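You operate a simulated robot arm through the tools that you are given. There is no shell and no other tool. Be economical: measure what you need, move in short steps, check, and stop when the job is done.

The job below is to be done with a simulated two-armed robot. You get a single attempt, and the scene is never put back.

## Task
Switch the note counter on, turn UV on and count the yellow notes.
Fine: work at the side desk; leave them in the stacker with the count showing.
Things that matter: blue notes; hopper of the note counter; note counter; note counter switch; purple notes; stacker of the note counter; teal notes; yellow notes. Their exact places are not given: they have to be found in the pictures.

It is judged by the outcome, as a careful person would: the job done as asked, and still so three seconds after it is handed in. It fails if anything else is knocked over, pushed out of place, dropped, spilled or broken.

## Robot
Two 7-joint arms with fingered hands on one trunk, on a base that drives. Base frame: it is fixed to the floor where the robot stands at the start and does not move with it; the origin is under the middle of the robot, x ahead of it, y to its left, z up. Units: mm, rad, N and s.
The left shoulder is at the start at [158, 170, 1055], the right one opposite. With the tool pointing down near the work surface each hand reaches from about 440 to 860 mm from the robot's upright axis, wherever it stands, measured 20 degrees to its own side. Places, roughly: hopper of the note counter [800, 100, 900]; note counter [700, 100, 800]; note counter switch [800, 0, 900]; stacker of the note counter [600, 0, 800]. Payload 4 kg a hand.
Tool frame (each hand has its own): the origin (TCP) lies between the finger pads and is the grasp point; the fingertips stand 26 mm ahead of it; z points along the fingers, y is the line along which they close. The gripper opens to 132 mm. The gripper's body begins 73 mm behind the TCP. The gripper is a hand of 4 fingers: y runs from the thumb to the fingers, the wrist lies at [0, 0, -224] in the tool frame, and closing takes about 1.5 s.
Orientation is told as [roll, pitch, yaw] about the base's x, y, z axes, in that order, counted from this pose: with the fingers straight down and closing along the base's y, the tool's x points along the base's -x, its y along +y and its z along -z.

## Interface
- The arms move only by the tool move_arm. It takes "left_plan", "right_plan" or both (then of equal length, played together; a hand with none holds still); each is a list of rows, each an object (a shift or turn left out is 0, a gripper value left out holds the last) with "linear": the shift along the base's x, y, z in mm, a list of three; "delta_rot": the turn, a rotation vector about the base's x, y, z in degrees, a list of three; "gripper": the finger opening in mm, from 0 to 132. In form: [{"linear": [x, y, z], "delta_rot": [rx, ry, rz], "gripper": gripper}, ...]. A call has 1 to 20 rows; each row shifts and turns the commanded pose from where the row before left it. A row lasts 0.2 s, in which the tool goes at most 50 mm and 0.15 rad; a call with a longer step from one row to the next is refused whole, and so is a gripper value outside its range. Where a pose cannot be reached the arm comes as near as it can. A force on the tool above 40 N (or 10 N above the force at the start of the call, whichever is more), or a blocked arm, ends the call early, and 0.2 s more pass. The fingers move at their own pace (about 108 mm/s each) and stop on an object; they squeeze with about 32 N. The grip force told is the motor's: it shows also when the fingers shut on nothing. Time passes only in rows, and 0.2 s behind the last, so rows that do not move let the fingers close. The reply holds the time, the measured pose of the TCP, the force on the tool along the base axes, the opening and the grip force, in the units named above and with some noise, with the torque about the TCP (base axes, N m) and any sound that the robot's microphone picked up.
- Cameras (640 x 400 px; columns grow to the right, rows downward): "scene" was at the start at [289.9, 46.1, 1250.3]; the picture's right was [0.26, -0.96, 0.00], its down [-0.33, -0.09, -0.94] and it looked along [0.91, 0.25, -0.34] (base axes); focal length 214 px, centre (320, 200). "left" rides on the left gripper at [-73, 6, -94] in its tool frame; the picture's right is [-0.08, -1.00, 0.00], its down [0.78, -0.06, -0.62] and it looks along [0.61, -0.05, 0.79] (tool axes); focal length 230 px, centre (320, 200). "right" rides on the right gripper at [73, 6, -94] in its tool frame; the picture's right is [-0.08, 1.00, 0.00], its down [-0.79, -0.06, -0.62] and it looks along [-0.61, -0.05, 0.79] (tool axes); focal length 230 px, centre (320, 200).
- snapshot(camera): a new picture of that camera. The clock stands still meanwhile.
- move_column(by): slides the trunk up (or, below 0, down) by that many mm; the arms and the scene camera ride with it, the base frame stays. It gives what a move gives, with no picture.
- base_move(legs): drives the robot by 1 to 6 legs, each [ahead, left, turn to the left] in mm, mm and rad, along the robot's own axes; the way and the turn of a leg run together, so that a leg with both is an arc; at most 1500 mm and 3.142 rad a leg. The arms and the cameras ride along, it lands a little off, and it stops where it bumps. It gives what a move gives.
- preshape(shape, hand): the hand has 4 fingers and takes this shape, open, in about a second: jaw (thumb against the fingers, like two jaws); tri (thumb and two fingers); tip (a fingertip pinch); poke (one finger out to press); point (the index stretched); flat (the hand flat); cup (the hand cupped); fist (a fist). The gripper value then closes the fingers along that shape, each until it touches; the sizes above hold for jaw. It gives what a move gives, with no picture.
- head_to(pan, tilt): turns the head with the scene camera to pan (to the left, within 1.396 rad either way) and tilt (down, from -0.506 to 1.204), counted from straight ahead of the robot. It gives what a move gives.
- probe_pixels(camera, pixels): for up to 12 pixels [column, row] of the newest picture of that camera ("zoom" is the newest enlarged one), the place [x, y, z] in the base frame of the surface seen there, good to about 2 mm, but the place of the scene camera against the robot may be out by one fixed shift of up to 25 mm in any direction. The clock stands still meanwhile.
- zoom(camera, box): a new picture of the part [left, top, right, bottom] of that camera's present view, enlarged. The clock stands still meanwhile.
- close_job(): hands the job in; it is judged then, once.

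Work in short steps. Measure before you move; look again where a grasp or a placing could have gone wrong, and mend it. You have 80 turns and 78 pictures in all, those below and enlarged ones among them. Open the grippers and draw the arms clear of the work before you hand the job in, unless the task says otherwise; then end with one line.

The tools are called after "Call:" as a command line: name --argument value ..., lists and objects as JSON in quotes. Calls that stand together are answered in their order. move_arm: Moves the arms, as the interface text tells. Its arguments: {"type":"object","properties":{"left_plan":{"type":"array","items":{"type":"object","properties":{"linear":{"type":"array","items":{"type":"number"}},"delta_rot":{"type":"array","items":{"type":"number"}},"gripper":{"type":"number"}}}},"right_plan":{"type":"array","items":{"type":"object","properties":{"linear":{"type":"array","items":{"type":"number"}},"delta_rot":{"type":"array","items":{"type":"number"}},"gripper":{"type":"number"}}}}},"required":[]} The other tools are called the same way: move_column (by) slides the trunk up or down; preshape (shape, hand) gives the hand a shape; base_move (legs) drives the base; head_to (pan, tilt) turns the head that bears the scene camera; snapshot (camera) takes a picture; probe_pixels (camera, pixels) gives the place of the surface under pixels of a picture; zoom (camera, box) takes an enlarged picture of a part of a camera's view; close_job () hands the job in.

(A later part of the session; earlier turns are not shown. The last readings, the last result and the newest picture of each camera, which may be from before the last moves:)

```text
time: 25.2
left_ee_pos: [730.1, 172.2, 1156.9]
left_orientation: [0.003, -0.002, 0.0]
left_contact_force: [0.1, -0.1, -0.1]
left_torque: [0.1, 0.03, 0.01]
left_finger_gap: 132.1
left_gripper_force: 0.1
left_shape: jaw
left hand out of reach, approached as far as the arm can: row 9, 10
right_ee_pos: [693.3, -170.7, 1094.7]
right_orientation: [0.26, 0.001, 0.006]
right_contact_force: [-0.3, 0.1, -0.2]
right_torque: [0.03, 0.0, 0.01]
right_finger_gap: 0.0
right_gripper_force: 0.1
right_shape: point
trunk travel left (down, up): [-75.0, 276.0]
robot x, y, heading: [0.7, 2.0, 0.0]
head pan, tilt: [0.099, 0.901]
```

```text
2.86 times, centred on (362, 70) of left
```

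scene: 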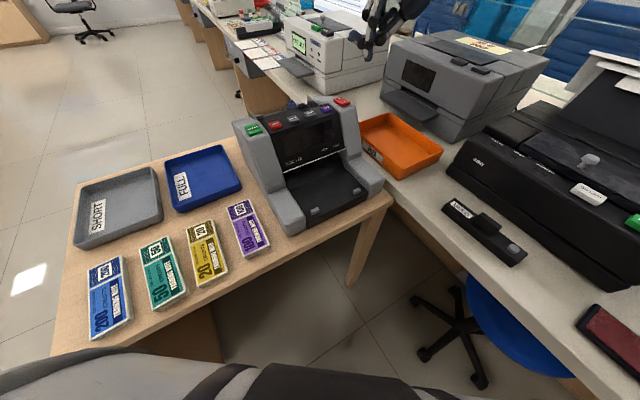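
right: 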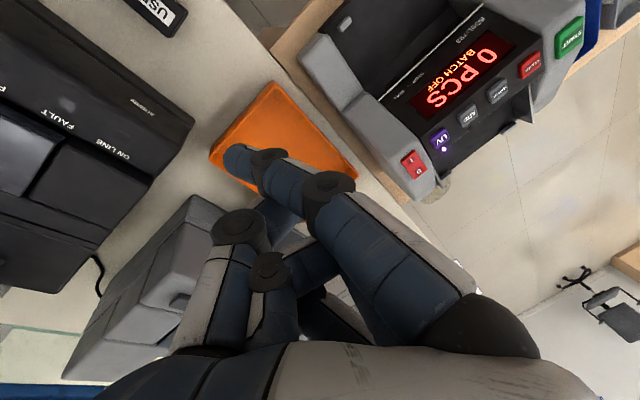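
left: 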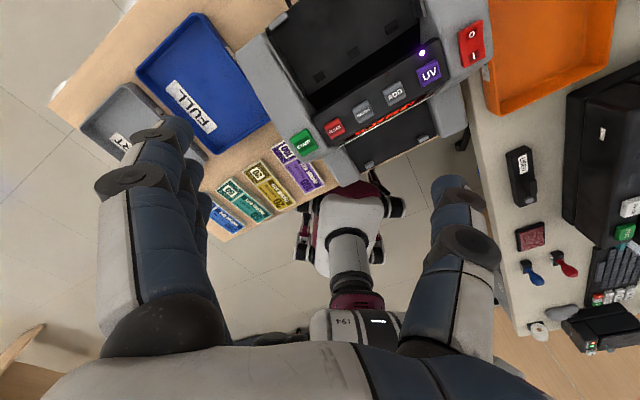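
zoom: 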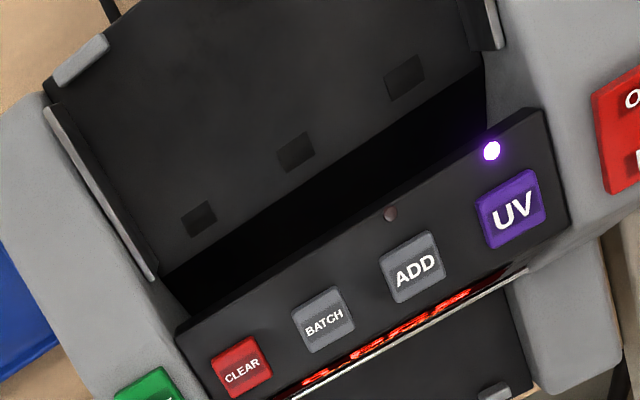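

Call:
probe_pixels --camera "zoom" --pixels '[[170, 262], [484, 66], [118, 170], [60, 115], [150, 275], [484, 30], [120, 100], [300, 150], [300, 210], [80, 60], [350, 25], [340, 190]]'

Call:
probe_pixels --camera "zoom" --pixels '[[460, 20], [470, 50], [95, 110], [130, 180], [180, 275], [220, 240], [440, 100], [130, 40], [300, 12], [470, 120], [320, 230], [500, 30]]'

```text
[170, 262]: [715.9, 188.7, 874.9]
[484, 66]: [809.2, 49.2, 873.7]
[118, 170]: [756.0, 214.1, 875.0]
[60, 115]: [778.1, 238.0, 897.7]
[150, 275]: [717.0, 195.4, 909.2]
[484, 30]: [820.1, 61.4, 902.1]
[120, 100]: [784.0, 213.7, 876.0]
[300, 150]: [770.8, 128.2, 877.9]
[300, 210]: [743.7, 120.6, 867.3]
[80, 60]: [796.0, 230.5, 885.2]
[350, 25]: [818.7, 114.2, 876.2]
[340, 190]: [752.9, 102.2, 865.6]
```

```text
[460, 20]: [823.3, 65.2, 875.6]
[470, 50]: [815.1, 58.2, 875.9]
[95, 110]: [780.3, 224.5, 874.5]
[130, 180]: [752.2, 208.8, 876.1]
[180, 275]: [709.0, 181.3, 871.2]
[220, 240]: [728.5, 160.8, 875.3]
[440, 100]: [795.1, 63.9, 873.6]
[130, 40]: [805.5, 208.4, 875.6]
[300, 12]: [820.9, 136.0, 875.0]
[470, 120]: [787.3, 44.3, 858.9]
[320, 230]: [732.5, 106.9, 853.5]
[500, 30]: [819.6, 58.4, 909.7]
```

Hopper: inner width ≈164 mm (v 251–414), depth ≈108 mm; centre target ≈(792,139), floor 875. The yellow pack fits lengthwise across. I go over the pack with yaw +34.7° and opening 76.

Call:
move_arm --left_plan '[{"linear": [-34.5, 13, -15], "delta_rot": [0, 0, 4.3], "gripper": 76}, {"linear": [-34.5, 13, -20], "delta_rot": [0, 0, 4.3]}, {"linear": [-34.5, 13, -25], "delta_rot": [0, 0, 4.3]}, {"linear": [-34.5, 13, -25], "delta_rot": [0, 0, 4.3]}, {"linear": [-34.5, 13, -25], "delta_rot": [0, 0, 4.3]}, {"linear": [-34.5, 13, -25], "delta_rot": [0, 0, 4.3]}, {"linear": [-34.5, 13, -25], "delta_rot": [0, 0, 4.3]}, {"linear": [-34.5, 13, -25], "delta_rot": [0, 0, 4.6]}]'

Call:
snapshot --camera "left"

```text
time: 27.0
left_ee_pos: [563.8, 344.0, 956.2]
left_orientation: [-0.054, 0.027, 0.645]
left_contact_force: [-0.9, 0.5, 0.2]
left_torque: [-0.02, -0.03, -0.03]
left_finger_gap: 76.3
left_gripper_force: 0.1
left_shape: jaw
left hand out of reach, approached as far as the arm can: row 2, 3, 4, 5, 6, 7, 8
right_ee_pos: [692.0, -168.0, 1096.2]
right_orientation: [0.262, -0.001, 0.007]
right_contact_force: [1.0, 0.6, 0.1]
right_torque: [-0.02, -0.01, -0.01]
right_finger_gap: 0.2
right_gripper_force: 0.1
right_shape: point
trunk travel left (down, up): [-75.0, 276.0]
robot x, y, heading: [-1.6, 3.5, 0.002]
head pan, tilt: [0.099, 0.901]
```

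```text
40 pictures are left
```

left: 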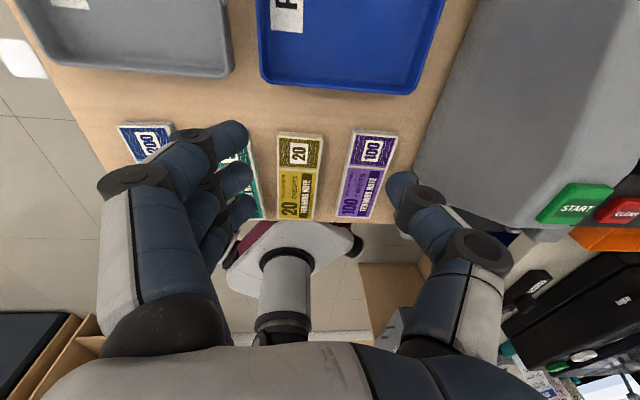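

The arm lagged on the way. I continue in smaller steps toward the pack and straighten the tilt.

Call:
move_arm --left_plan '[{"linear": [-20, -10, 0]}, {"linear": [-20, -10, 0]}, {"linear": [-20, -10, 0]}, {"linear": [-20, -10, 0]}, {"linear": [-15, -10, 0]}, {}]'

```text
time: 28.4
left_ee_pos: [517.0, 352.9, 912.9]
left_orientation: [-0.045, 0.035, 0.646]
left_contact_force: [-0.1, 0.5, 0.4]
left_torque: [0.03, -0.05, -0.01]
left_finger_gap: 76.4
left_gripper_force: 0.1
left_shape: jaw
left hand out of reach, approached as far as the arm can: row 1, 2, 3, 4, 5
right_ee_pos: [692.9, -169.2, 1094.5]
right_orientation: [0.261, -0.002, 0.008]
right_contact_force: [0.6, 0.3, -0.4]
right_torque: [0.01, 0.01, -0.01]
right_finger_gap: 0.1
right_gripper_force: 0.1
right_shape: point
trunk travel left (down, up): [-75.0, 276.0]
robot x, y, heading: [-1.9, 0.0, -0.004]
head pan, tilt: [0.099, 0.901]
```

The arm is too folded here. I raise the trunk 150 mm, which opens the elbow, then retry.

Call:
move_column --by 150

Call:
move_arm --left_plan '[{"linear": [-12, -13, 0]}, {"linear": [-12, -13, 0]}, {"linear": [-12, -13, 0]}, {"linear": [-12, -13, 0]}, {"linear": [-12, -13, 0]}, {}]'

```text
time: 30.1
left_ee_pos: [522.7, 344.9, 1068.1]
left_orientation: [0.001, 0.001, 0.603]
left_contact_force: [0.0, 0.1, 0.1]
left_torque: [-0.02, 0.01, 0.03]
left_finger_gap: 76.4
left_gripper_force: 0.0
left_shape: jaw
right_ee_pos: [673.6, -166.3, 1285.5]
right_orientation: [0.259, -0.071, 0.008]
right_contact_force: [0.4, -0.5, -0.9]
right_torque: [0.03, 0.02, -0.02]
right_finger_gap: 0.0
right_gripper_force: 0.1
right_shape: point
trunk travel left (down, up): [-225.0, 126.0]
robot x, y, heading: [-2.9, 0.5, 0.001]
head pan, tilt: [0.099, 0.901]
```

```text
time: 31.5
left_ee_pos: [460.3, 279.5, 1067.8]
left_orientation: [-0.001, 0.001, 0.604]
left_contact_force: [0.3, 0.6, 0.9]
left_torque: [-0.04, 0.02, 0.02]
left_finger_gap: 76.2
left_gripper_force: 0.1
left_shape: jaw
right_ee_pos: [673.5, -166.6, 1286.1]
right_orientation: [0.259, -0.073, 0.007]
right_contact_force: [0.2, -0.2, -1.1]
right_torque: [0.02, -0.01, -0.02]
right_finger_gap: 0.2
right_gripper_force: 0.1
right_shape: point
trunk travel left (down, up): [-225.0, 126.0]
robot x, y, heading: [1.6, 2.5, 0.004]
head pan, tilt: [0.099, 0.901]
```

Now it follows properly. I align to (455,276) and descend to z≈840, then look.

Call:
move_arm --left_plan '[{"linear": [-5, -3.5, -30]}, {"linear": [0, 0, -40]}, {"linear": [0, 0, -40]}, {"linear": [0, 0, -40]}, {"linear": [0, 0, -40]}, {"linear": [0, 0, -38]}, {}]'

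Call:
snapshot --camera "left"

Call:
snapshot --camera "scene"

```text
time: 33.1
left_ee_pos: [455.4, 276.7, 840.8]
left_orientation: [0.002, 0.0, 0.607]
left_contact_force: [0.1, -0.7, 0.0]
left_torque: [-0.02, -0.02, 0.0]
left_finger_gap: 76.3
left_gripper_force: 0.1
left_shape: jaw
right_ee_pos: [672.4, -166.4, 1286.3]
right_orientation: [0.261, -0.07, 0.008]
right_contact_force: [-0.5, 0.5, -1.0]
right_torque: [-0.01, -0.02, 0.02]
right_finger_gap: 0.0
right_gripper_force: 0.1
right_shape: point
trunk travel left (down, up): [-225.0, 126.0]
robot x, y, heading: [2.7, 2.6, -0.002]
head pan, tilt: [0.099, 0.901]
```

```text
39 pictures are left
```

left: 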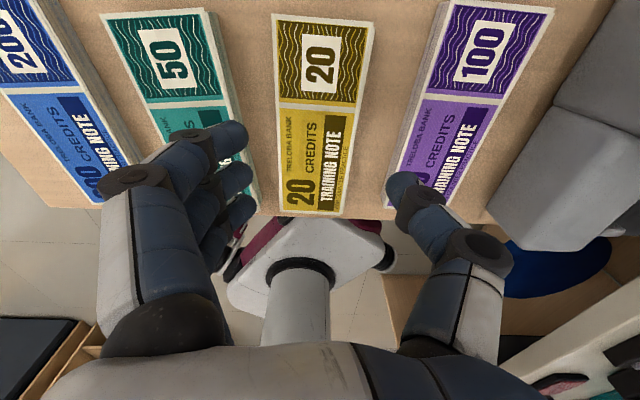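

```text
38 pictures are left
```

scene: 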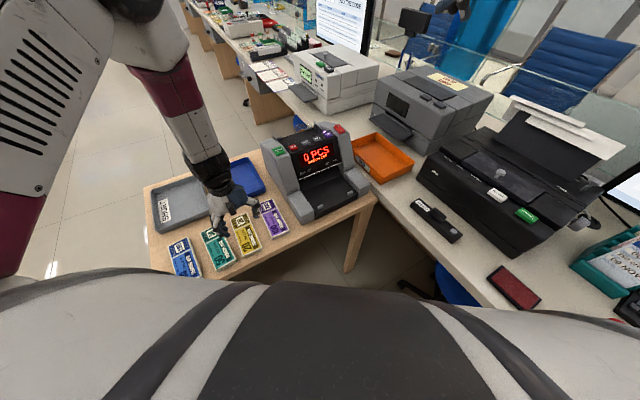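

I probe fingertips against the neighbouring packs.

Call:
probe_pixels --camera "left" --pixels '[[240, 130], [225, 125], [245, 180], [245, 210], [395, 178], [408, 175], [276, 150], [352, 150], [250, 190], [395, 200], [388, 190], [275, 200]]'

Call:
zoom --camera "scene" --box '[160, 170, 300, 270]'

```text
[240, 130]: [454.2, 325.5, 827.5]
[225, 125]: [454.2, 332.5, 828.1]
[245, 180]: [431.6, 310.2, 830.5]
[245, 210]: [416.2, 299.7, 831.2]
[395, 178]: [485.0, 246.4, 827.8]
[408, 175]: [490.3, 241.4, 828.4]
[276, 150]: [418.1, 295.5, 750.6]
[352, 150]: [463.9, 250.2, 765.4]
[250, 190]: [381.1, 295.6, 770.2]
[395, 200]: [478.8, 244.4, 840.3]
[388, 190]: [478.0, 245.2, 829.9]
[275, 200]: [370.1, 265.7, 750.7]
```

```text
4.00 times, centred on (230, 220) of scene
```

zoom: 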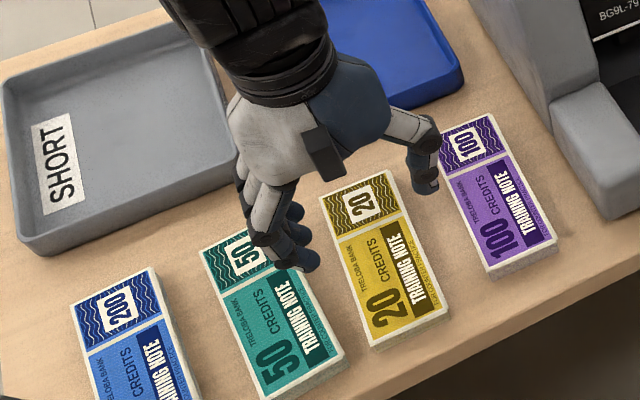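

Teal's edge is about 25 mm from the yellow pack, so I narrow the opening to 66 and go down to z≈800 to recheck.

Call:
move_arm --left_plan '[{"gripper": 66}, {"linear": [0, 0, -15]}, {"linear": [0, 0, -15]}, {"linear": [0, 0, -10]}, {}]'

Call:
snapshot --camera "left"

Call:
zoom --camera "scene" --box '[180, 180, 290, 260]'

```text
time: 34.3
left_ee_pos: [455.4, 275.4, 801.4]
left_orientation: [0.001, 0.001, 0.607]
left_contact_force: [0.4, -0.5, 0.6]
left_torque: [0.04, 0.0, -0.01]
left_finger_gap: 66.9
left_gripper_force: 0.0
left_shape: jaw
right_ee_pos: [673.5, -167.5, 1287.0]
right_orientation: [0.261, -0.071, 0.007]
right_contact_force: [-0.6, -0.1, 0.4]
right_torque: [0.0, 0.0, -0.02]
right_finger_gap: 0.0
right_gripper_force: 0.0
right_shape: point
trunk travel left (down, up): [-225.0, 126.0]
robot x, y, heading: [0.8, 3.1, -0.001]
head pan, tilt: [0.099, 0.901]
```

```text
36 pictures are left
```

left: 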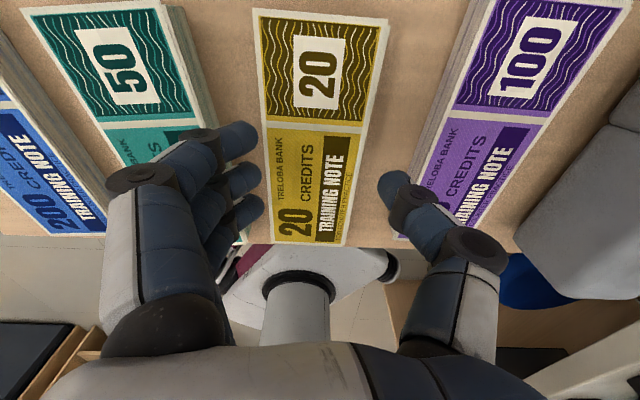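

```text
5.00 times, centred on (235, 220) of scene
```

zoom: 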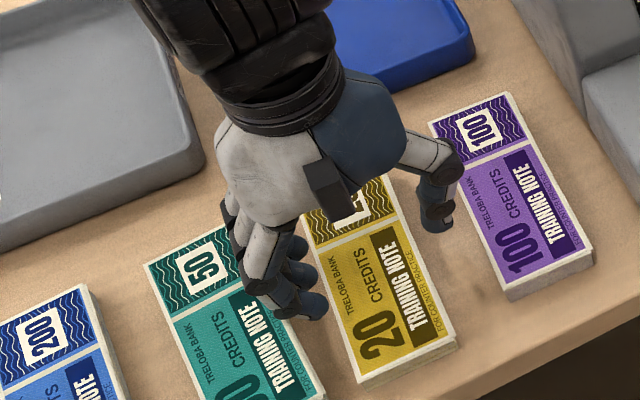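

Call:
probe_pixels --camera "left" --pixels '[[255, 132], [225, 125], [258, 175], [260, 205], [383, 180], [398, 172], [266, 150], [358, 180], [190, 50], [215, 110], [410, 200], [425, 150]]'

```text
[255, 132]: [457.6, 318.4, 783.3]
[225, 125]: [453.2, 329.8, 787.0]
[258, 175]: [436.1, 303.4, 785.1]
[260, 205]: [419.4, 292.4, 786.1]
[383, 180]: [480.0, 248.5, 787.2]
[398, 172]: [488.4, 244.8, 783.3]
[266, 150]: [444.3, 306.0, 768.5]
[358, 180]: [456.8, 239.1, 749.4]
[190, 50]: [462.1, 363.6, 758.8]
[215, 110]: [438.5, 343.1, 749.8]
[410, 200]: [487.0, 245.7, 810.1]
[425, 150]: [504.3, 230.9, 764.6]
```

Fingers are ~1.5 mm off the pack on the teal side, thumb 10 mm off. I shift 4 mm toward teal (clear to ~-33) and descend to z≈780, then close.

Call:
move_arm --left_plan '[{"linear": [-2.3, 3.3, 0]}, {"linear": [0, 0, -8]}, {"linear": [0, 0, -8]}, {"linear": [0, 0, -5]}, {}]'

Call:
snapshot --camera "left"

```text
time: 35.5
left_ee_pos: [456.0, 280.9, 779.9]
left_orientation: [-0.002, 0.0, 0.605]
left_contact_force: [1.3, -0.1, 0.4]
left_torque: [0.02, 0.03, 0.01]
left_finger_gap: 66.6
left_gripper_force: 0.1
left_shape: jaw
right_ee_pos: [673.1, -165.1, 1285.5]
right_orientation: [0.26, -0.071, 0.007]
right_contact_force: [0.3, 0.1, -0.9]
right_torque: [0.01, 0.01, 0.01]
right_finger_gap: 0.0
right_gripper_force: 0.1
right_shape: point
trunk travel left (down, up): [-225.0, 126.0]
robot x, y, heading: [-0.1, 0.6, -0.0]
head pan, tilt: [0.099, 0.901]
```

```text
34 pictures are left
```

left: 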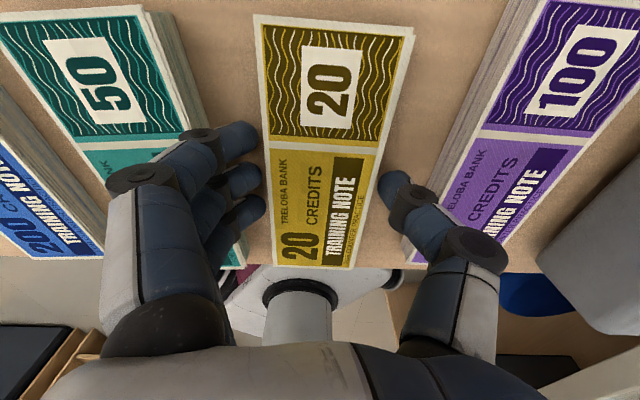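

No contact force, fingers straddle the pack and are clear of neighbours. I close.

Call:
move_arm --left_plan '[{"gripper": 50}, {}, {}, {}, {}, {}]'

Call:
snapshot --camera "left"

```text
time: 36.9
left_ee_pos: [455.4, 280.3, 779.0]
left_orientation: [-0.001, 0.0, 0.605]
left_contact_force: [0.2, 0.4, -0.4]
left_torque: [0.0, 0.02, -0.03]
left_finger_gap: 53.7
left_gripper_force: 31.7
left_shape: jaw
right_ee_pos: [674.7, -167.8, 1286.1]
right_orientation: [0.258, -0.072, 0.007]
right_contact_force: [-0.3, -0.4, -0.6]
right_torque: [0.0, 0.01, 0.02]
right_finger_gap: 0.1
right_gripper_force: 0.2
right_shape: point
trunk travel left (down, up): [-225.0, 126.0]
robot x, y, heading: [-2.4, 1.0, 0.0]
head pan, tilt: [0.099, 0.901]
```

```text
33 pictures are left
```

left: 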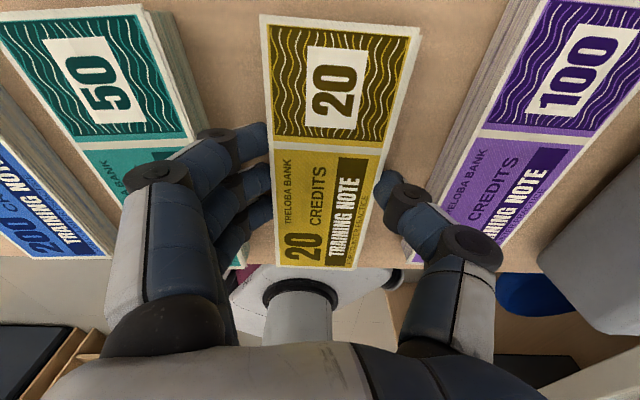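

Gripped at 53.7 mm with 32 N. I lift straight up.

Call:
move_arm --left_plan '[{"linear": [0, 0, 15], "gripper": 40}, {"linear": [0, 0, 25]}, {"linear": [0, 0, 30]}, {"linear": [0, 0, 40]}, {"linear": [0, 0, 40]}, {"linear": [0, 0, 40]}, {"linear": [0, 0, 40]}, {"linear": [0, 0, 20]}]'

Call:
snapshot --camera "left"

```text
time: 38.7
left_ee_pos: [454.3, 277.7, 1031.1]
left_orientation: [0.0, 0.0, 0.608]
left_contact_force: [-0.3, 0.2, -0.8]
left_torque: [-0.02, -0.05, -0.02]
left_finger_gap: 53.7
left_gripper_force: 31.7
left_shape: jaw
right_ee_pos: [674.0, -165.5, 1286.3]
right_orientation: [0.26, -0.072, 0.007]
right_contact_force: [0.2, -0.1, -1.5]
right_torque: [-0.01, 0.0, -0.03]
right_finger_gap: 0.0
right_gripper_force: 0.1
right_shape: point
trunk travel left (down, up): [-225.0, 126.0]
robot x, y, heading: [0.7, 0.5, 0.003]
head pan, tilt: [0.099, 0.901]
```

```text
32 pictures are left
```

left: 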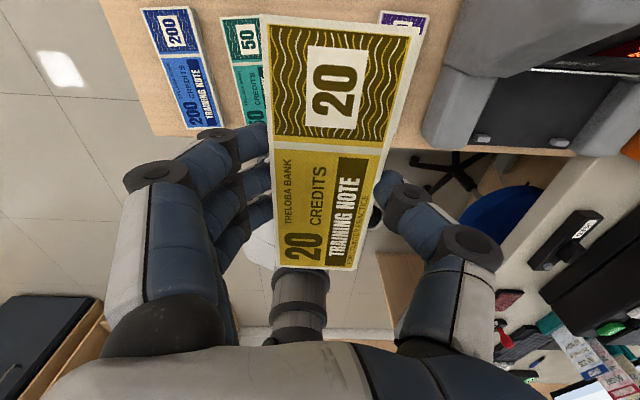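

Pack held well. I rotate it -90° at height while moving toward the machine.

Call:
move_arm --left_plan '[{"linear": [14, -2, 0], "delta_rot": [0, 0, -7.53]}, {"linear": [14, -2, 0], "delta_rot": [0, 0, -7.53]}, {"linear": [14, -2, 0], "delta_rot": [0, 0, -7.53]}, {"linear": [14, -2, 0], "delta_rot": [0, 0, -7.53]}, {"linear": [14, -2, 0], "delta_rot": [0, 0, -7.53]}, {"linear": [14, -2, 0], "delta_rot": [0, 0, -7.53]}, {"linear": [14, -2, 0], "delta_rot": [0, 0, -7.53]}, {"linear": [14, -2, 0], "delta_rot": [0, 0, -7.53]}, {"linear": [14, -2, 0], "delta_rot": [0, 0, -7.53]}, {"linear": [14, -2, 0], "delta_rot": [0, 0, -7.53]}, {"linear": [14, -2, 0], "delta_rot": [0, 0, -7.53]}, {"linear": [14, -2, 0], "delta_rot": [0, 0, -7.53]}]'

```text
time: 41.3
left_ee_pos: [621.3, 255.7, 1031.1]
left_orientation: [-0.002, 0.0, -0.973]
left_contact_force: [-0.8, 0.1, -0.9]
left_torque: [0.02, -0.01, 0.01]
left_finger_gap: 53.2
left_gripper_force: 31.8
left_shape: jaw
right_ee_pos: [674.0, -165.7, 1286.6]
right_orientation: [0.262, -0.071, 0.008]
right_contact_force: [-0.5, -0.2, 0.2]
right_torque: [-0.02, 0.04, 0.0]
right_finger_gap: 0.1
right_gripper_force: 0.0
right_shape: point
trunk travel left (down, up): [-225.0, 126.0]
robot x, y, heading: [3.4, -0.7, 0.003]
head pan, tilt: [0.099, 0.901]
```

Now over the hopper at (793,137), still high.

Call:
move_arm --left_plan '[{"linear": [29, -20, 0]}, {"linear": [29, -20, 0]}, {"linear": [29, -20, 0]}, {"linear": [29, -20, 0]}, {"linear": [29, -20, 0]}, {"linear": [27, -18.5, 0]}, {}]'

Call:
snapshot --camera "left"

Call:
zoom --camera "scene" --box '[230, 60, 390, 180]'

```text
time: 42.9
left_ee_pos: [717.4, 135.8, 1026.7]
left_orientation: [0.001, -0.001, -0.972]
left_contact_force: [1.1, 0.8, 0.0]
left_torque: [-0.03, -0.01, 0.01]
left_finger_gap: 53.4
left_gripper_force: 31.7
left_shape: jaw
left hand out of reach, approached as far as the arm can: row 4, 5, 6
right_ee_pos: [674.0, -165.5, 1285.3]
right_orientation: [0.26, -0.074, 0.007]
right_contact_force: [-0.3, 0.0, -0.8]
right_torque: [0.03, 0.0, 0.02]
right_finger_gap: 0.0
right_gripper_force: 0.0
right_shape: point
trunk travel left (down, up): [-225.0, 126.0]
robot x, y, heading: [2.8, 0.1, -0.002]
head pan, tilt: [0.099, 0.901]
```

```text
31 pictures are left
```

left: 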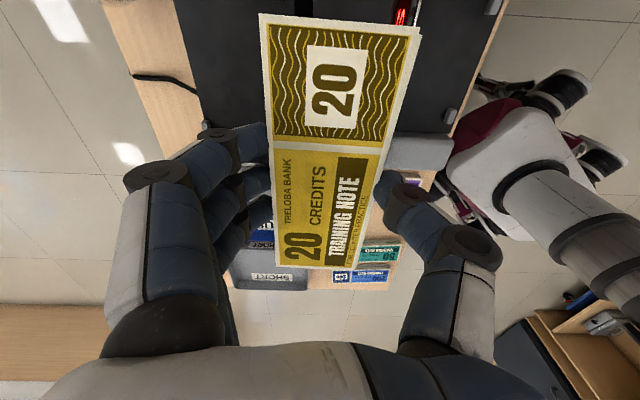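

```text
3.33 times, centred on (310, 120) of scene
```

zoom: 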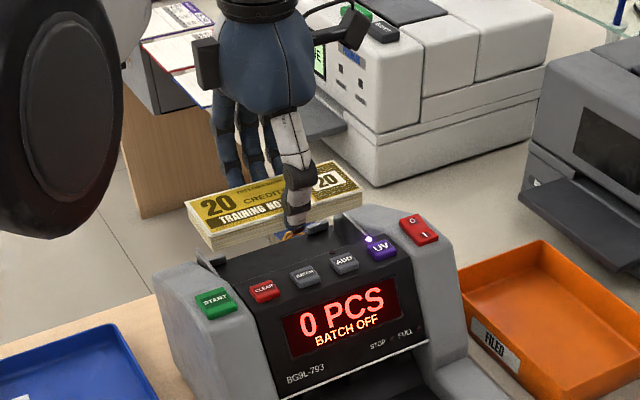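

Reach is limited by the wrist at this yaw. I retract slightly up and back, then turn the robot ~0.4 rad to the right so the hopper lies on the left arm's side with less yaw.

Call:
move_arm --left_plan '[{"linear": [-20, 20, 15]}, {"linear": [-20, 20, 15]}, {"linear": [-20, 20, 15]}, {"linear": [-20, 20, 15]}, {"linear": [-20, 20, 10]}, {}]'

Call:
base_move --legs '[[0, 0, -0.4]]'

Call:
snapshot --camera "scene"

```text
time: 44.3
left_ee_pos: [618.8, 234.2, 1099.3]
left_orientation: [0.0, 0.001, -0.972]
left_contact_force: [0.3, -1.0, -0.2]
left_torque: [0.03, 0.02, -0.01]
left_finger_gap: 53.3
left_gripper_force: 31.6
left_shape: jaw
right_ee_pos: [674.1, -167.3, 1284.4]
right_orientation: [0.259, -0.071, 0.006]
right_contact_force: [0.0, -0.7, 1.3]
right_torque: [-0.02, -0.01, 0.02]
right_finger_gap: 0.0
right_gripper_force: 0.0
right_shape: point
trunk travel left (down, up): [-225.0, 126.0]
robot x, y, heading: [2.1, -3.6, -0.003]
head pan, tilt: [0.099, 0.901]
```

```text
time: 45.9
left_ee_pos: [660.8, -15.8, 1100.2]
left_orientation: [0.0, 0.0, -1.358]
left_contact_force: [0.0, -0.1, -1.0]
left_torque: [0.06, 0.05, 0.0]
left_finger_gap: 53.0
left_gripper_force: 32.3
left_shape: jaw
right_ee_pos: [560.9, -407.4, 1285.5]
right_orientation: [0.262, -0.072, -0.379]
right_contact_force: [-0.4, -0.4, -0.3]
right_torque: [0.01, 0.01, -0.01]
right_finger_gap: 0.3
right_gripper_force: 0.2
right_shape: point
trunk travel left (down, up): [-225.0, 126.0]
robot x, y, heading: [1.0, -1.5, -0.386]
head pan, tilt: [0.099, 0.901]
```

```text
29 pictures are left
```

scene: 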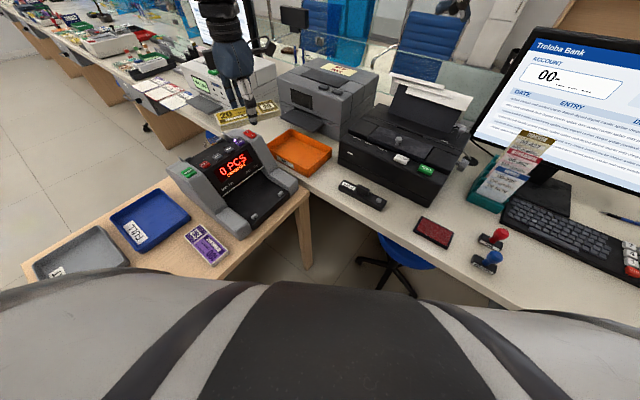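

Heading now -0.386. I move the pack over the hopper, turning +22° to line up.

Call:
move_arm --left_plan '[{"linear": [22, 25.5, -10], "delta_rot": [0, 0, 3.7]}, {"linear": [22, 25.5, -10], "delta_rot": [0, 0, 3.7]}, {"linear": [22, 25.5, -10], "delta_rot": [0, 0, 3.7]}, {"linear": [22, 25.5, -15], "delta_rot": [0, 0, 3.7]}, {"linear": [22, 25.5, -20], "delta_rot": [0, 0, 3.7]}, {"linear": [22.5, 25.5, -20], "delta_rot": [0, 0, 3.7]}, {}]'

Call:
snapshot --camera "left"

Call:
zoom --camera "scene" --box '[150, 40, 310, 160]'

```text
time: 47.5
left_ee_pos: [792.3, 140.1, 1015.3]
left_orientation: [0.0, 0.001, -0.968]
left_contact_force: [-0.5, 0.3, -0.6]
left_torque: [0.02, -0.01, -0.04]
left_finger_gap: 52.9
left_gripper_force: 31.9
left_shape: jaw
right_ee_pos: [561.2, -408.9, 1286.5]
right_orientation: [0.26, -0.071, -0.379]
right_contact_force: [-0.4, -0.2, -0.2]
right_torque: [0.0, 0.02, 0.03]
right_finger_gap: 0.0
right_gripper_force: 0.1
right_shape: point
trunk travel left (down, up): [-225.0, 126.0]
robot x, y, heading: [1.1, -0.4, -0.387]
head pan, tilt: [0.099, 0.901]
```

```text
28 pictures are left
```

left: 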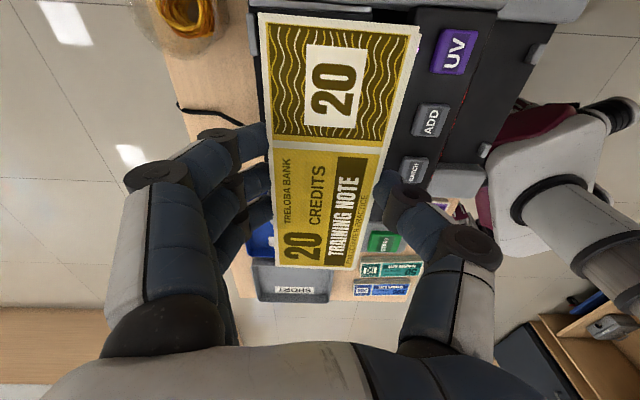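

```text
3.33 times, centred on (230, 100) of scene
```

zoom: 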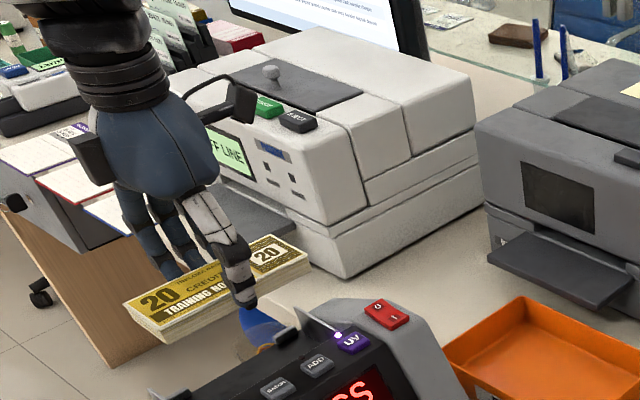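

In place above the hopper. I verify the pack's corners against the hopper bounds.

Call:
probe_pixels --camera "left" --pixels '[[263, 18], [416, 30], [353, 265], [280, 262], [452, 50], [430, 120], [270, 100], [376, 180], [404, 185], [258, 90]]'

```text
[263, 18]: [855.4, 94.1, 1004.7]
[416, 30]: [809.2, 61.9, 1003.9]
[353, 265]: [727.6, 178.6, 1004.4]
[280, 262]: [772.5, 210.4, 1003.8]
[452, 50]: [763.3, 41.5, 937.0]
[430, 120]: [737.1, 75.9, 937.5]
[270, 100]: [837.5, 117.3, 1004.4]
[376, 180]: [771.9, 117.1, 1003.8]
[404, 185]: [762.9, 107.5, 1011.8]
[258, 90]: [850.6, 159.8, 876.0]
```

Pack spans v 263–407 and u 701–760: inside the guides. I shift a few mm back and descend most of the way, then look.

Call:
move_arm --left_plan '[{"linear": [2.2, 3.9, -10]}, {"linear": [0, 0, -20]}, {"linear": [0, 0, -20]}, {"linear": [0, 0, -20]}, {"linear": [0, 0, -10]}, {}]'

Call:
snapshot --camera "left"

Call:
zoom --camera "scene" --box '[150, 70, 310, 180]'

```text
time: 48.9
left_ee_pos: [794.6, 142.4, 937.1]
left_orientation: [0.0, 0.002, -0.971]
left_contact_force: [1.2, -0.1, -0.6]
left_torque: [0.0, -0.03, -0.01]
left_finger_gap: 53.0
left_gripper_force: 32.4
left_shape: jaw
right_ee_pos: [562.0, -407.6, 1286.6]
right_orientation: [0.26, -0.071, -0.378]
right_contact_force: [0.3, 1.6, -0.9]
right_torque: [-0.01, -0.02, 0.01]
right_finger_gap: 0.1
right_gripper_force: 0.1
right_shape: point
trunk travel left (down, up): [-225.0, 126.0]
robot x, y, heading: [-1.8, 0.2, -0.38]
head pan, tilt: [0.099, 0.901]
```

```text
26 pictures are left
```

left: 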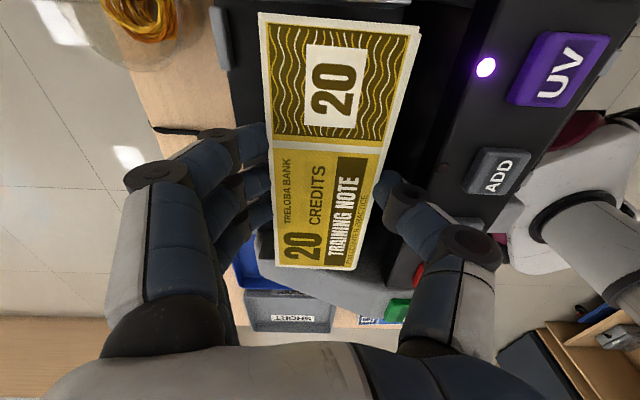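

```text
3.64 times, centred on (230, 125) of scene
```

zoom: 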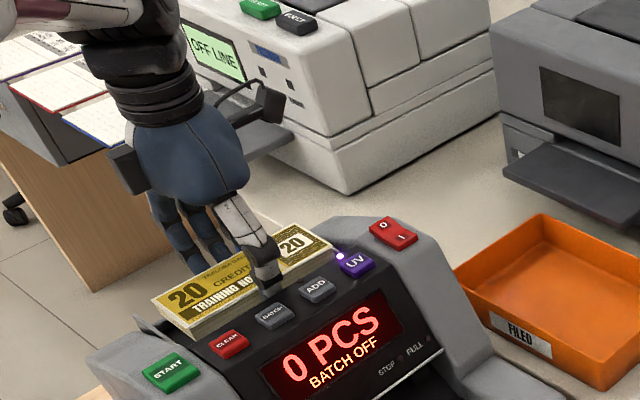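

I check the thumb's outer joints against the panel's back edge.

Call:
probe_pixels --camera "left" --pixels '[[390, 178], [405, 185], [425, 210], [440, 225], [470, 240], [500, 255], [440, 170], [430, 150], [450, 130], [420, 175], [445, 190]]'

Call:
zoom --camera "left" --box '[340, 90, 540, 290]'

```text
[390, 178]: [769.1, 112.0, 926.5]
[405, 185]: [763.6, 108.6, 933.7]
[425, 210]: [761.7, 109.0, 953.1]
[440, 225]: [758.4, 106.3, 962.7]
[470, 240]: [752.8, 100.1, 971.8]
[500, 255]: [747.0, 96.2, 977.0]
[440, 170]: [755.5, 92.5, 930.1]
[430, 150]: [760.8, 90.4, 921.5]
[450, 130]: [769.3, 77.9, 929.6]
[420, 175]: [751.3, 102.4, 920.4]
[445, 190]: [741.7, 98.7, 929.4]
```

```text
2.00 times, centred on (440, 190) of left
```

zoom: 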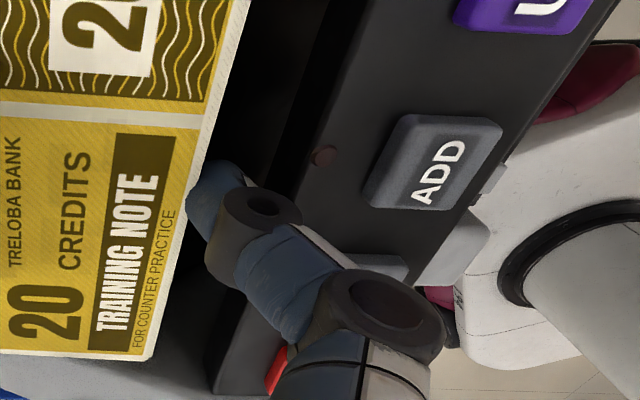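

The thumb's upper joint would come close to the panel edge (u≈678). I shift the pack 9 mm further back (still before the rear tabs) and lower stepwise.

Call:
move_arm --left_plan '[{"linear": [7.4, 5.1, 0]}, {"linear": [0, 0, -8]}, {"linear": [0, 0, -8]}, {"linear": [0, 0, -6]}, {}]'

Call:
snapshot --camera "left"

Call:
zoom --camera "scene" --box '[160, 80, 280, 170]'

```text
time: 50.1
left_ee_pos: [803.0, 146.6, 911.9]
left_orientation: [0.0, -0.001, -0.968]
left_contact_force: [0.5, 0.7, -0.5]
left_torque: [-0.01, 0.0, 0.01]
left_finger_gap: 52.9
left_gripper_force: 32.2
left_shape: jaw
right_ee_pos: [561.5, -408.2, 1286.0]
right_orientation: [0.26, -0.072, -0.381]
right_contact_force: [0.1, -0.2, 0.1]
right_torque: [0.0, 0.01, 0.02]
right_finger_gap: 0.0
right_gripper_force: 0.1
right_shape: point
trunk travel left (down, up): [-225.0, 126.0]
robot x, y, heading: [2.3, 1.6, -0.39]
head pan, tilt: [0.099, 0.901]
```

```text
23 pictures are left
```

left: 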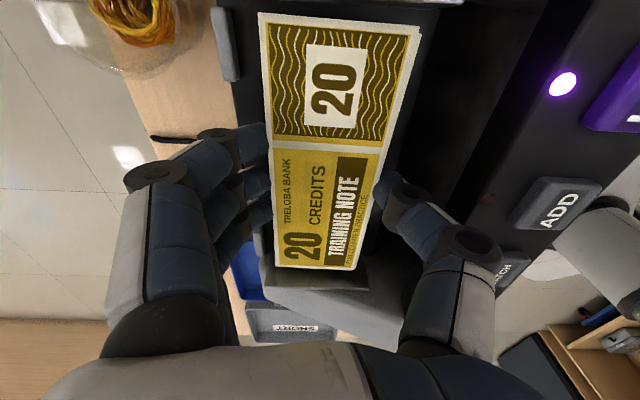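

```text
4.44 times, centred on (220, 125) of scene
```

zoom: 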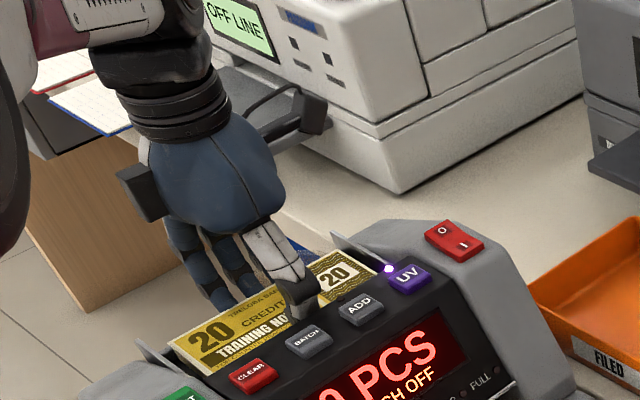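

Pack is between the guides, bottom about 8 mm above the floor. I lower to touch, then open a little.

Call:
move_arm --left_plan '[{"linear": [0, 0, -4]}, {"linear": [0, 0, -3]}, {}, {"gripper": 66}, {}, {}, {}]'

Call:
snapshot --camera "left"

Call:
zoom --camera "scene" --box '[160, 80, 280, 170]'

```text
time: 51.7
left_ee_pos: [804.0, 146.1, 906.8]
left_orientation: [0.0, 0.002, -0.971]
left_contact_force: [-1.1, -0.1, 0.0]
left_torque: [0.03, 0.02, 0.03]
left_finger_gap: 65.0
left_gripper_force: 0.1
left_shape: jaw
right_ee_pos: [561.4, -407.5, 1286.0]
right_orientation: [0.262, -0.07, -0.378]
right_contact_force: [0.5, 0.7, -0.1]
right_torque: [0.01, 0.0, 0.02]
right_finger_gap: 0.1
right_gripper_force: 0.1
right_shape: point
trunk travel left (down, up): [-225.0, 126.0]
robot x, y, heading: [-3.2, 2.3, -0.39]
head pan, tilt: [0.099, 0.901]
```

```text
21 pictures are left
```

left: 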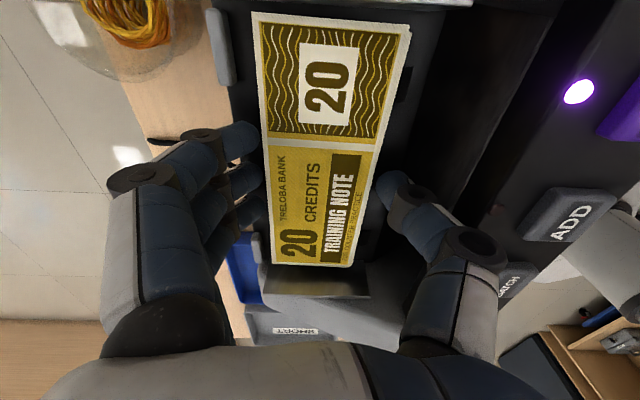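

```text
4.44 times, centred on (220, 125) of scene
```

zoom: 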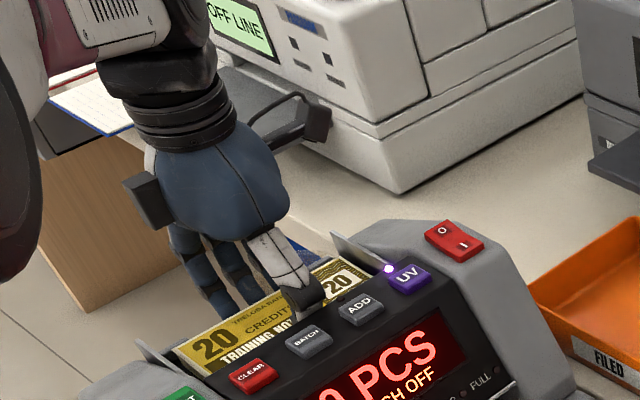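

Released and clear on both sides. I lift the hand straight up.

Call:
move_arm --left_plan '[{"linear": [0, 0, 8]}, {"linear": [0, 0, 15]}, {"linear": [0, 0, 30]}, {"linear": [0, 0, 40]}, {"linear": [-15, 20, 30]}, {"linear": [-20, 25, 20]}, {"linear": [-20, 25, 0]}]'

Call:
preshape --shape "point" --hand "left"

Call:
zoom --camera "scene" --box '[140, 80, 300, 200]'

Call:
snapshot --camera "left"

```text
time: 53.3
left_ee_pos: [746.5, 216.0, 1047.0]
left_orientation: [0.0, 0.0, -0.971]
left_contact_force: [-0.1, 0.5, 0.4]
left_torque: [-0.04, 0.03, 0.01]
left_finger_gap: 65.2
left_gripper_force: 0.1
left_shape: jaw
right_ee_pos: [561.3, -407.1, 1286.3]
right_orientation: [0.259, -0.071, -0.378]
right_contact_force: [0.4, -0.4, 0.2]
right_torque: [-0.02, 0.02, -0.01]
right_finger_gap: 0.0
right_gripper_force: 0.0
right_shape: point
trunk travel left (down, up): [-225.0, 126.0]
robot x, y, heading: [2.5, 1.4, -0.383]
head pan, tilt: [0.099, 0.901]
```

```text
time: 54.2
left_ee_pos: [747.6, 216.4, 1047.6]
left_orientation: [0.0, 0.0, -0.971]
left_contact_force: [0.6, -0.9, 0.0]
left_torque: [0.01, 0.02, -0.03]
left_finger_gap: 126.2
left_gripper_force: 0.1
left_shape: point
right_ee_pos: [561.6, -407.8, 1285.9]
right_orientation: [0.261, -0.072, -0.378]
right_contact_force: [-0.1, -1.0, 0.2]
right_torque: [-0.02, 0.03, 0.01]
right_finger_gap: 0.0
right_gripper_force: 0.1
right_shape: point
trunk travel left (down, up): [-225.0, 126.0]
robot x, y, heading: [0.7, -5.4, -0.382]
head pan, tilt: [0.099, 0.901]
```

```text
3.33 times, centred on (220, 140) of scene
```

zoom: 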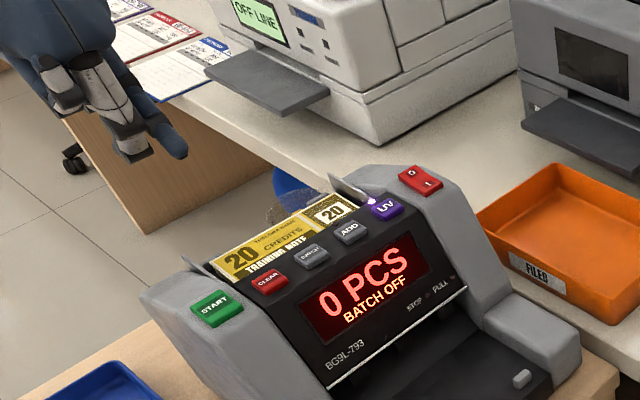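

```text
18 pictures are left
```

left: 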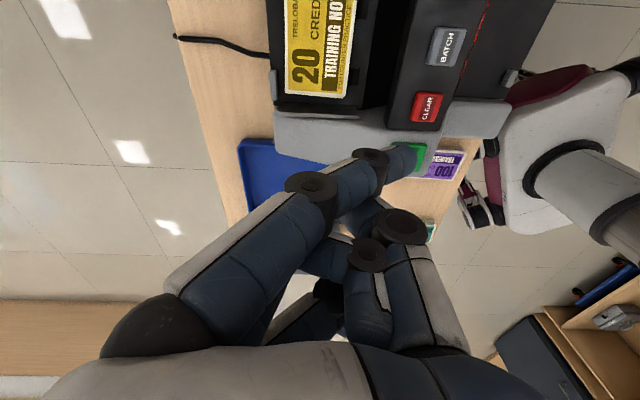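

The yellow pack lies in the hopper; no auto-start, so START must be pressed. I tilt the left pointing hand 30° about the machine's cross axis and move above START (658,189).

Call:
move_arm --left_plan '[{"linear": [-15, 1.5, 0], "delta_rot": [3.39, -4.95, 0]}, {"linear": [-15, 1.5, 0], "delta_rot": [3.39, -4.95, 0]}, {"linear": [-15, 1.5, -10], "delta_rot": [3.39, -4.95, 0]}, {"linear": [-16, 1.5, -10], "delta_rot": [3.39, -4.95, 0]}, {"linear": [-16, 1.4, -10], "delta_rot": [3.39, -4.95, 0]}, {}]'

Call:
snapshot --camera "left"

Call:
zoom --camera "scene" --box '[140, 80, 300, 200]'

```text
time: 55.6
left_ee_pos: [670.1, 225.9, 1019.3]
left_orientation: [0.524, -0.003, -0.967]
left_contact_force: [0.4, -0.1, 0.6]
left_torque: [0.04, 0.0, -0.02]
left_finger_gap: 126.2
left_gripper_force: 0.0
left_shape: point
right_ee_pos: [561.8, -406.5, 1286.8]
right_orientation: [0.26, -0.072, -0.38]
right_contact_force: [0.3, 0.0, 0.2]
right_torque: [0.03, 0.0, -0.01]
right_finger_gap: 0.0
right_gripper_force: 0.0
right_shape: point
trunk travel left (down, up): [-225.0, 126.0]
robot x, y, heading: [1.9, -0.1, -0.382]
head pan, tilt: [0.099, 0.901]
```

```text
17 pictures are left
```

left: 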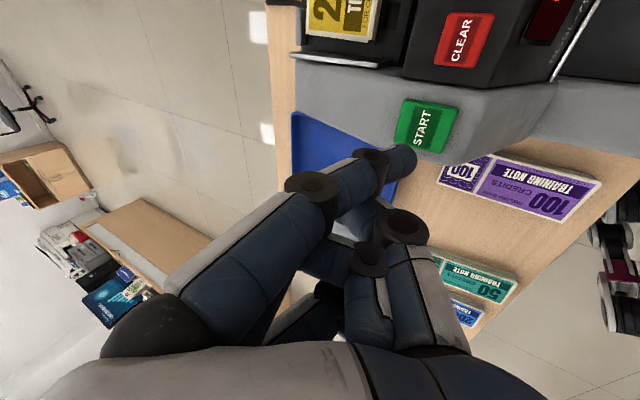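

```text
3.33 times, centred on (220, 140) of scene
```

zoom: 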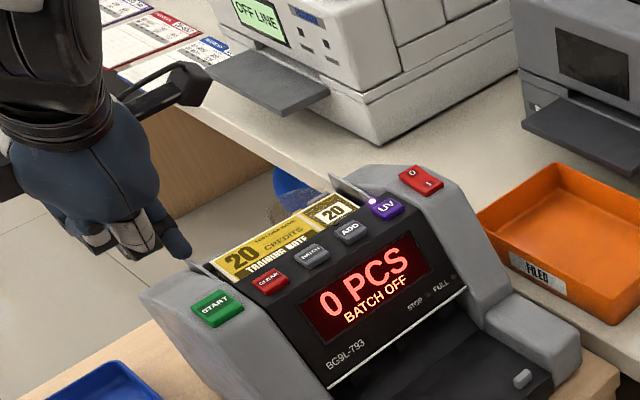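

I probe the index tip and the START key to align.

Call:
probe_pixels --camera "left" --pixels '[[425, 125], [410, 150], [400, 148], [408, 165], [395, 160], [375, 155], [365, 185], [405, 225], [365, 255]]'

Call:
probe_pixels --camera "zoom" --pixels '[[183, 250], [175, 245], [185, 240], [218, 308], [180, 256]]'

```text
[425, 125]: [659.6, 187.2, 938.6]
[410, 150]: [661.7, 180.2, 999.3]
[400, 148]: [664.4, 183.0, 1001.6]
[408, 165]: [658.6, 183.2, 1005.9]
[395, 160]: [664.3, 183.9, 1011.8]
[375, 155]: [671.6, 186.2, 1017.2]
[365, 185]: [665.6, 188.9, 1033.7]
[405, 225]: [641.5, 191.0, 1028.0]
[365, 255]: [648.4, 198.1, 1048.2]
```

```text
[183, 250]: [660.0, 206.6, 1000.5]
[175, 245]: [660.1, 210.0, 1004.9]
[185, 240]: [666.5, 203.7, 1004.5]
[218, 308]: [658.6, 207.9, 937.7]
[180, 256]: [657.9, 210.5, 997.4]
```

Tip is about (659,190,995), directly above START (659,188,938). I descend and press.

Call:
move_arm --left_plan '[{"linear": [0, -2, -20]}, {"linear": [0, 0, -18]}, {"linear": [0, 0, -10]}, {"linear": [0, 0, -5]}, {"linear": [0, 0, -3]}, {"linear": [0, 0, -3]}]'

Call:
zoom --camera "scene" --box '[140, 80, 300, 200]'

```text
time: 57.0
left_ee_pos: [671.7, 221.3, 961.8]
left_orientation: [0.529, -0.003, -0.969]
left_contact_force: [0.4, 4.2, 19.3]
left_torque: [-0.56, 0.16, -0.05]
left_finger_gap: 126.1
left_gripper_force: 0.0
left_shape: point
right_ee_pos: [561.1, -406.5, 1288.0]
right_orientation: [0.262, -0.072, -0.376]
right_contact_force: [-0.1, -0.8, 0.3]
right_torque: [-0.02, 0.0, -0.02]
right_finger_gap: 0.0
right_gripper_force: 0.0
right_shape: point
trunk travel left (down, up): [-225.0, 126.0]
robot x, y, heading: [0.6, -0.9, -0.385]
head pan, tilt: [0.099, 0.901]
heard: click
```

```text
3.33 times, centred on (220, 140) of scene
```

zoom: 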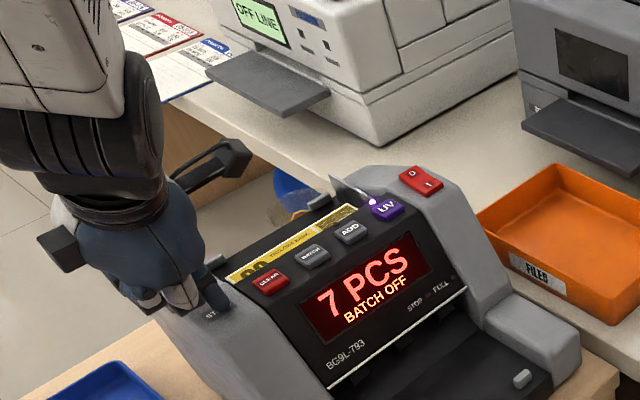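

Click heard and counting is under way (7 PCS). I lift straight off and let it run.

Call:
move_arm --left_plan '[{"linear": [0, 0, 10]}, {"linear": [0, 0, 25]}, {"linear": [0, 0, 30]}, {"linear": [-10, 20, 25]}, {"linear": [-15, 30, 20]}, {"linear": [-15, 30, 20]}, {"linear": [-15, 30, 0]}, {}, {}, {}, {}, {}, {}, {}]'

Call:
zoom --camera "scene" --box '[140, 80, 320, 220]'

```text
time: 60.0
left_ee_pos: [615.3, 332.5, 1089.1]
left_orientation: [0.524, 0.0, -0.971]
left_contact_force: [-0.5, -0.4, -0.7]
left_torque: [-0.02, -0.03, -0.02]
left_finger_gap: 126.1
left_gripper_force: 0.0
left_shape: point
right_ee_pos: [561.6, -406.9, 1286.5]
right_orientation: [0.26, -0.073, -0.379]
right_contact_force: [0.1, 0.8, -0.6]
right_torque: [-0.02, -0.02, 0.04]
right_finger_gap: 0.0
right_gripper_force: 0.1
right_shape: point
trunk travel left (down, up): [-225.0, 126.0]
robot x, y, heading: [-1.7, -0.3, -0.388]
head pan, tilt: [0.099, 0.901]
```

```text
2.86 times, centred on (230, 150) of scene
```

zoom: 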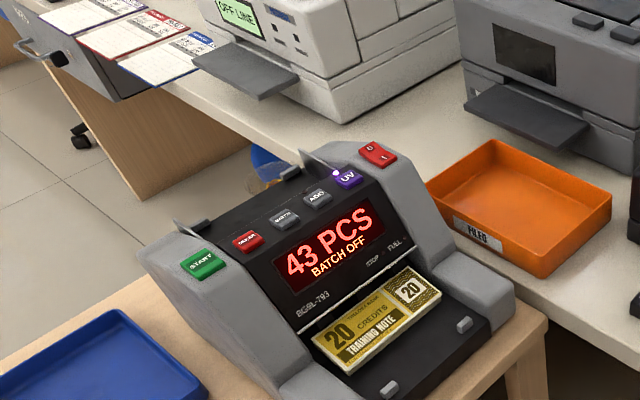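

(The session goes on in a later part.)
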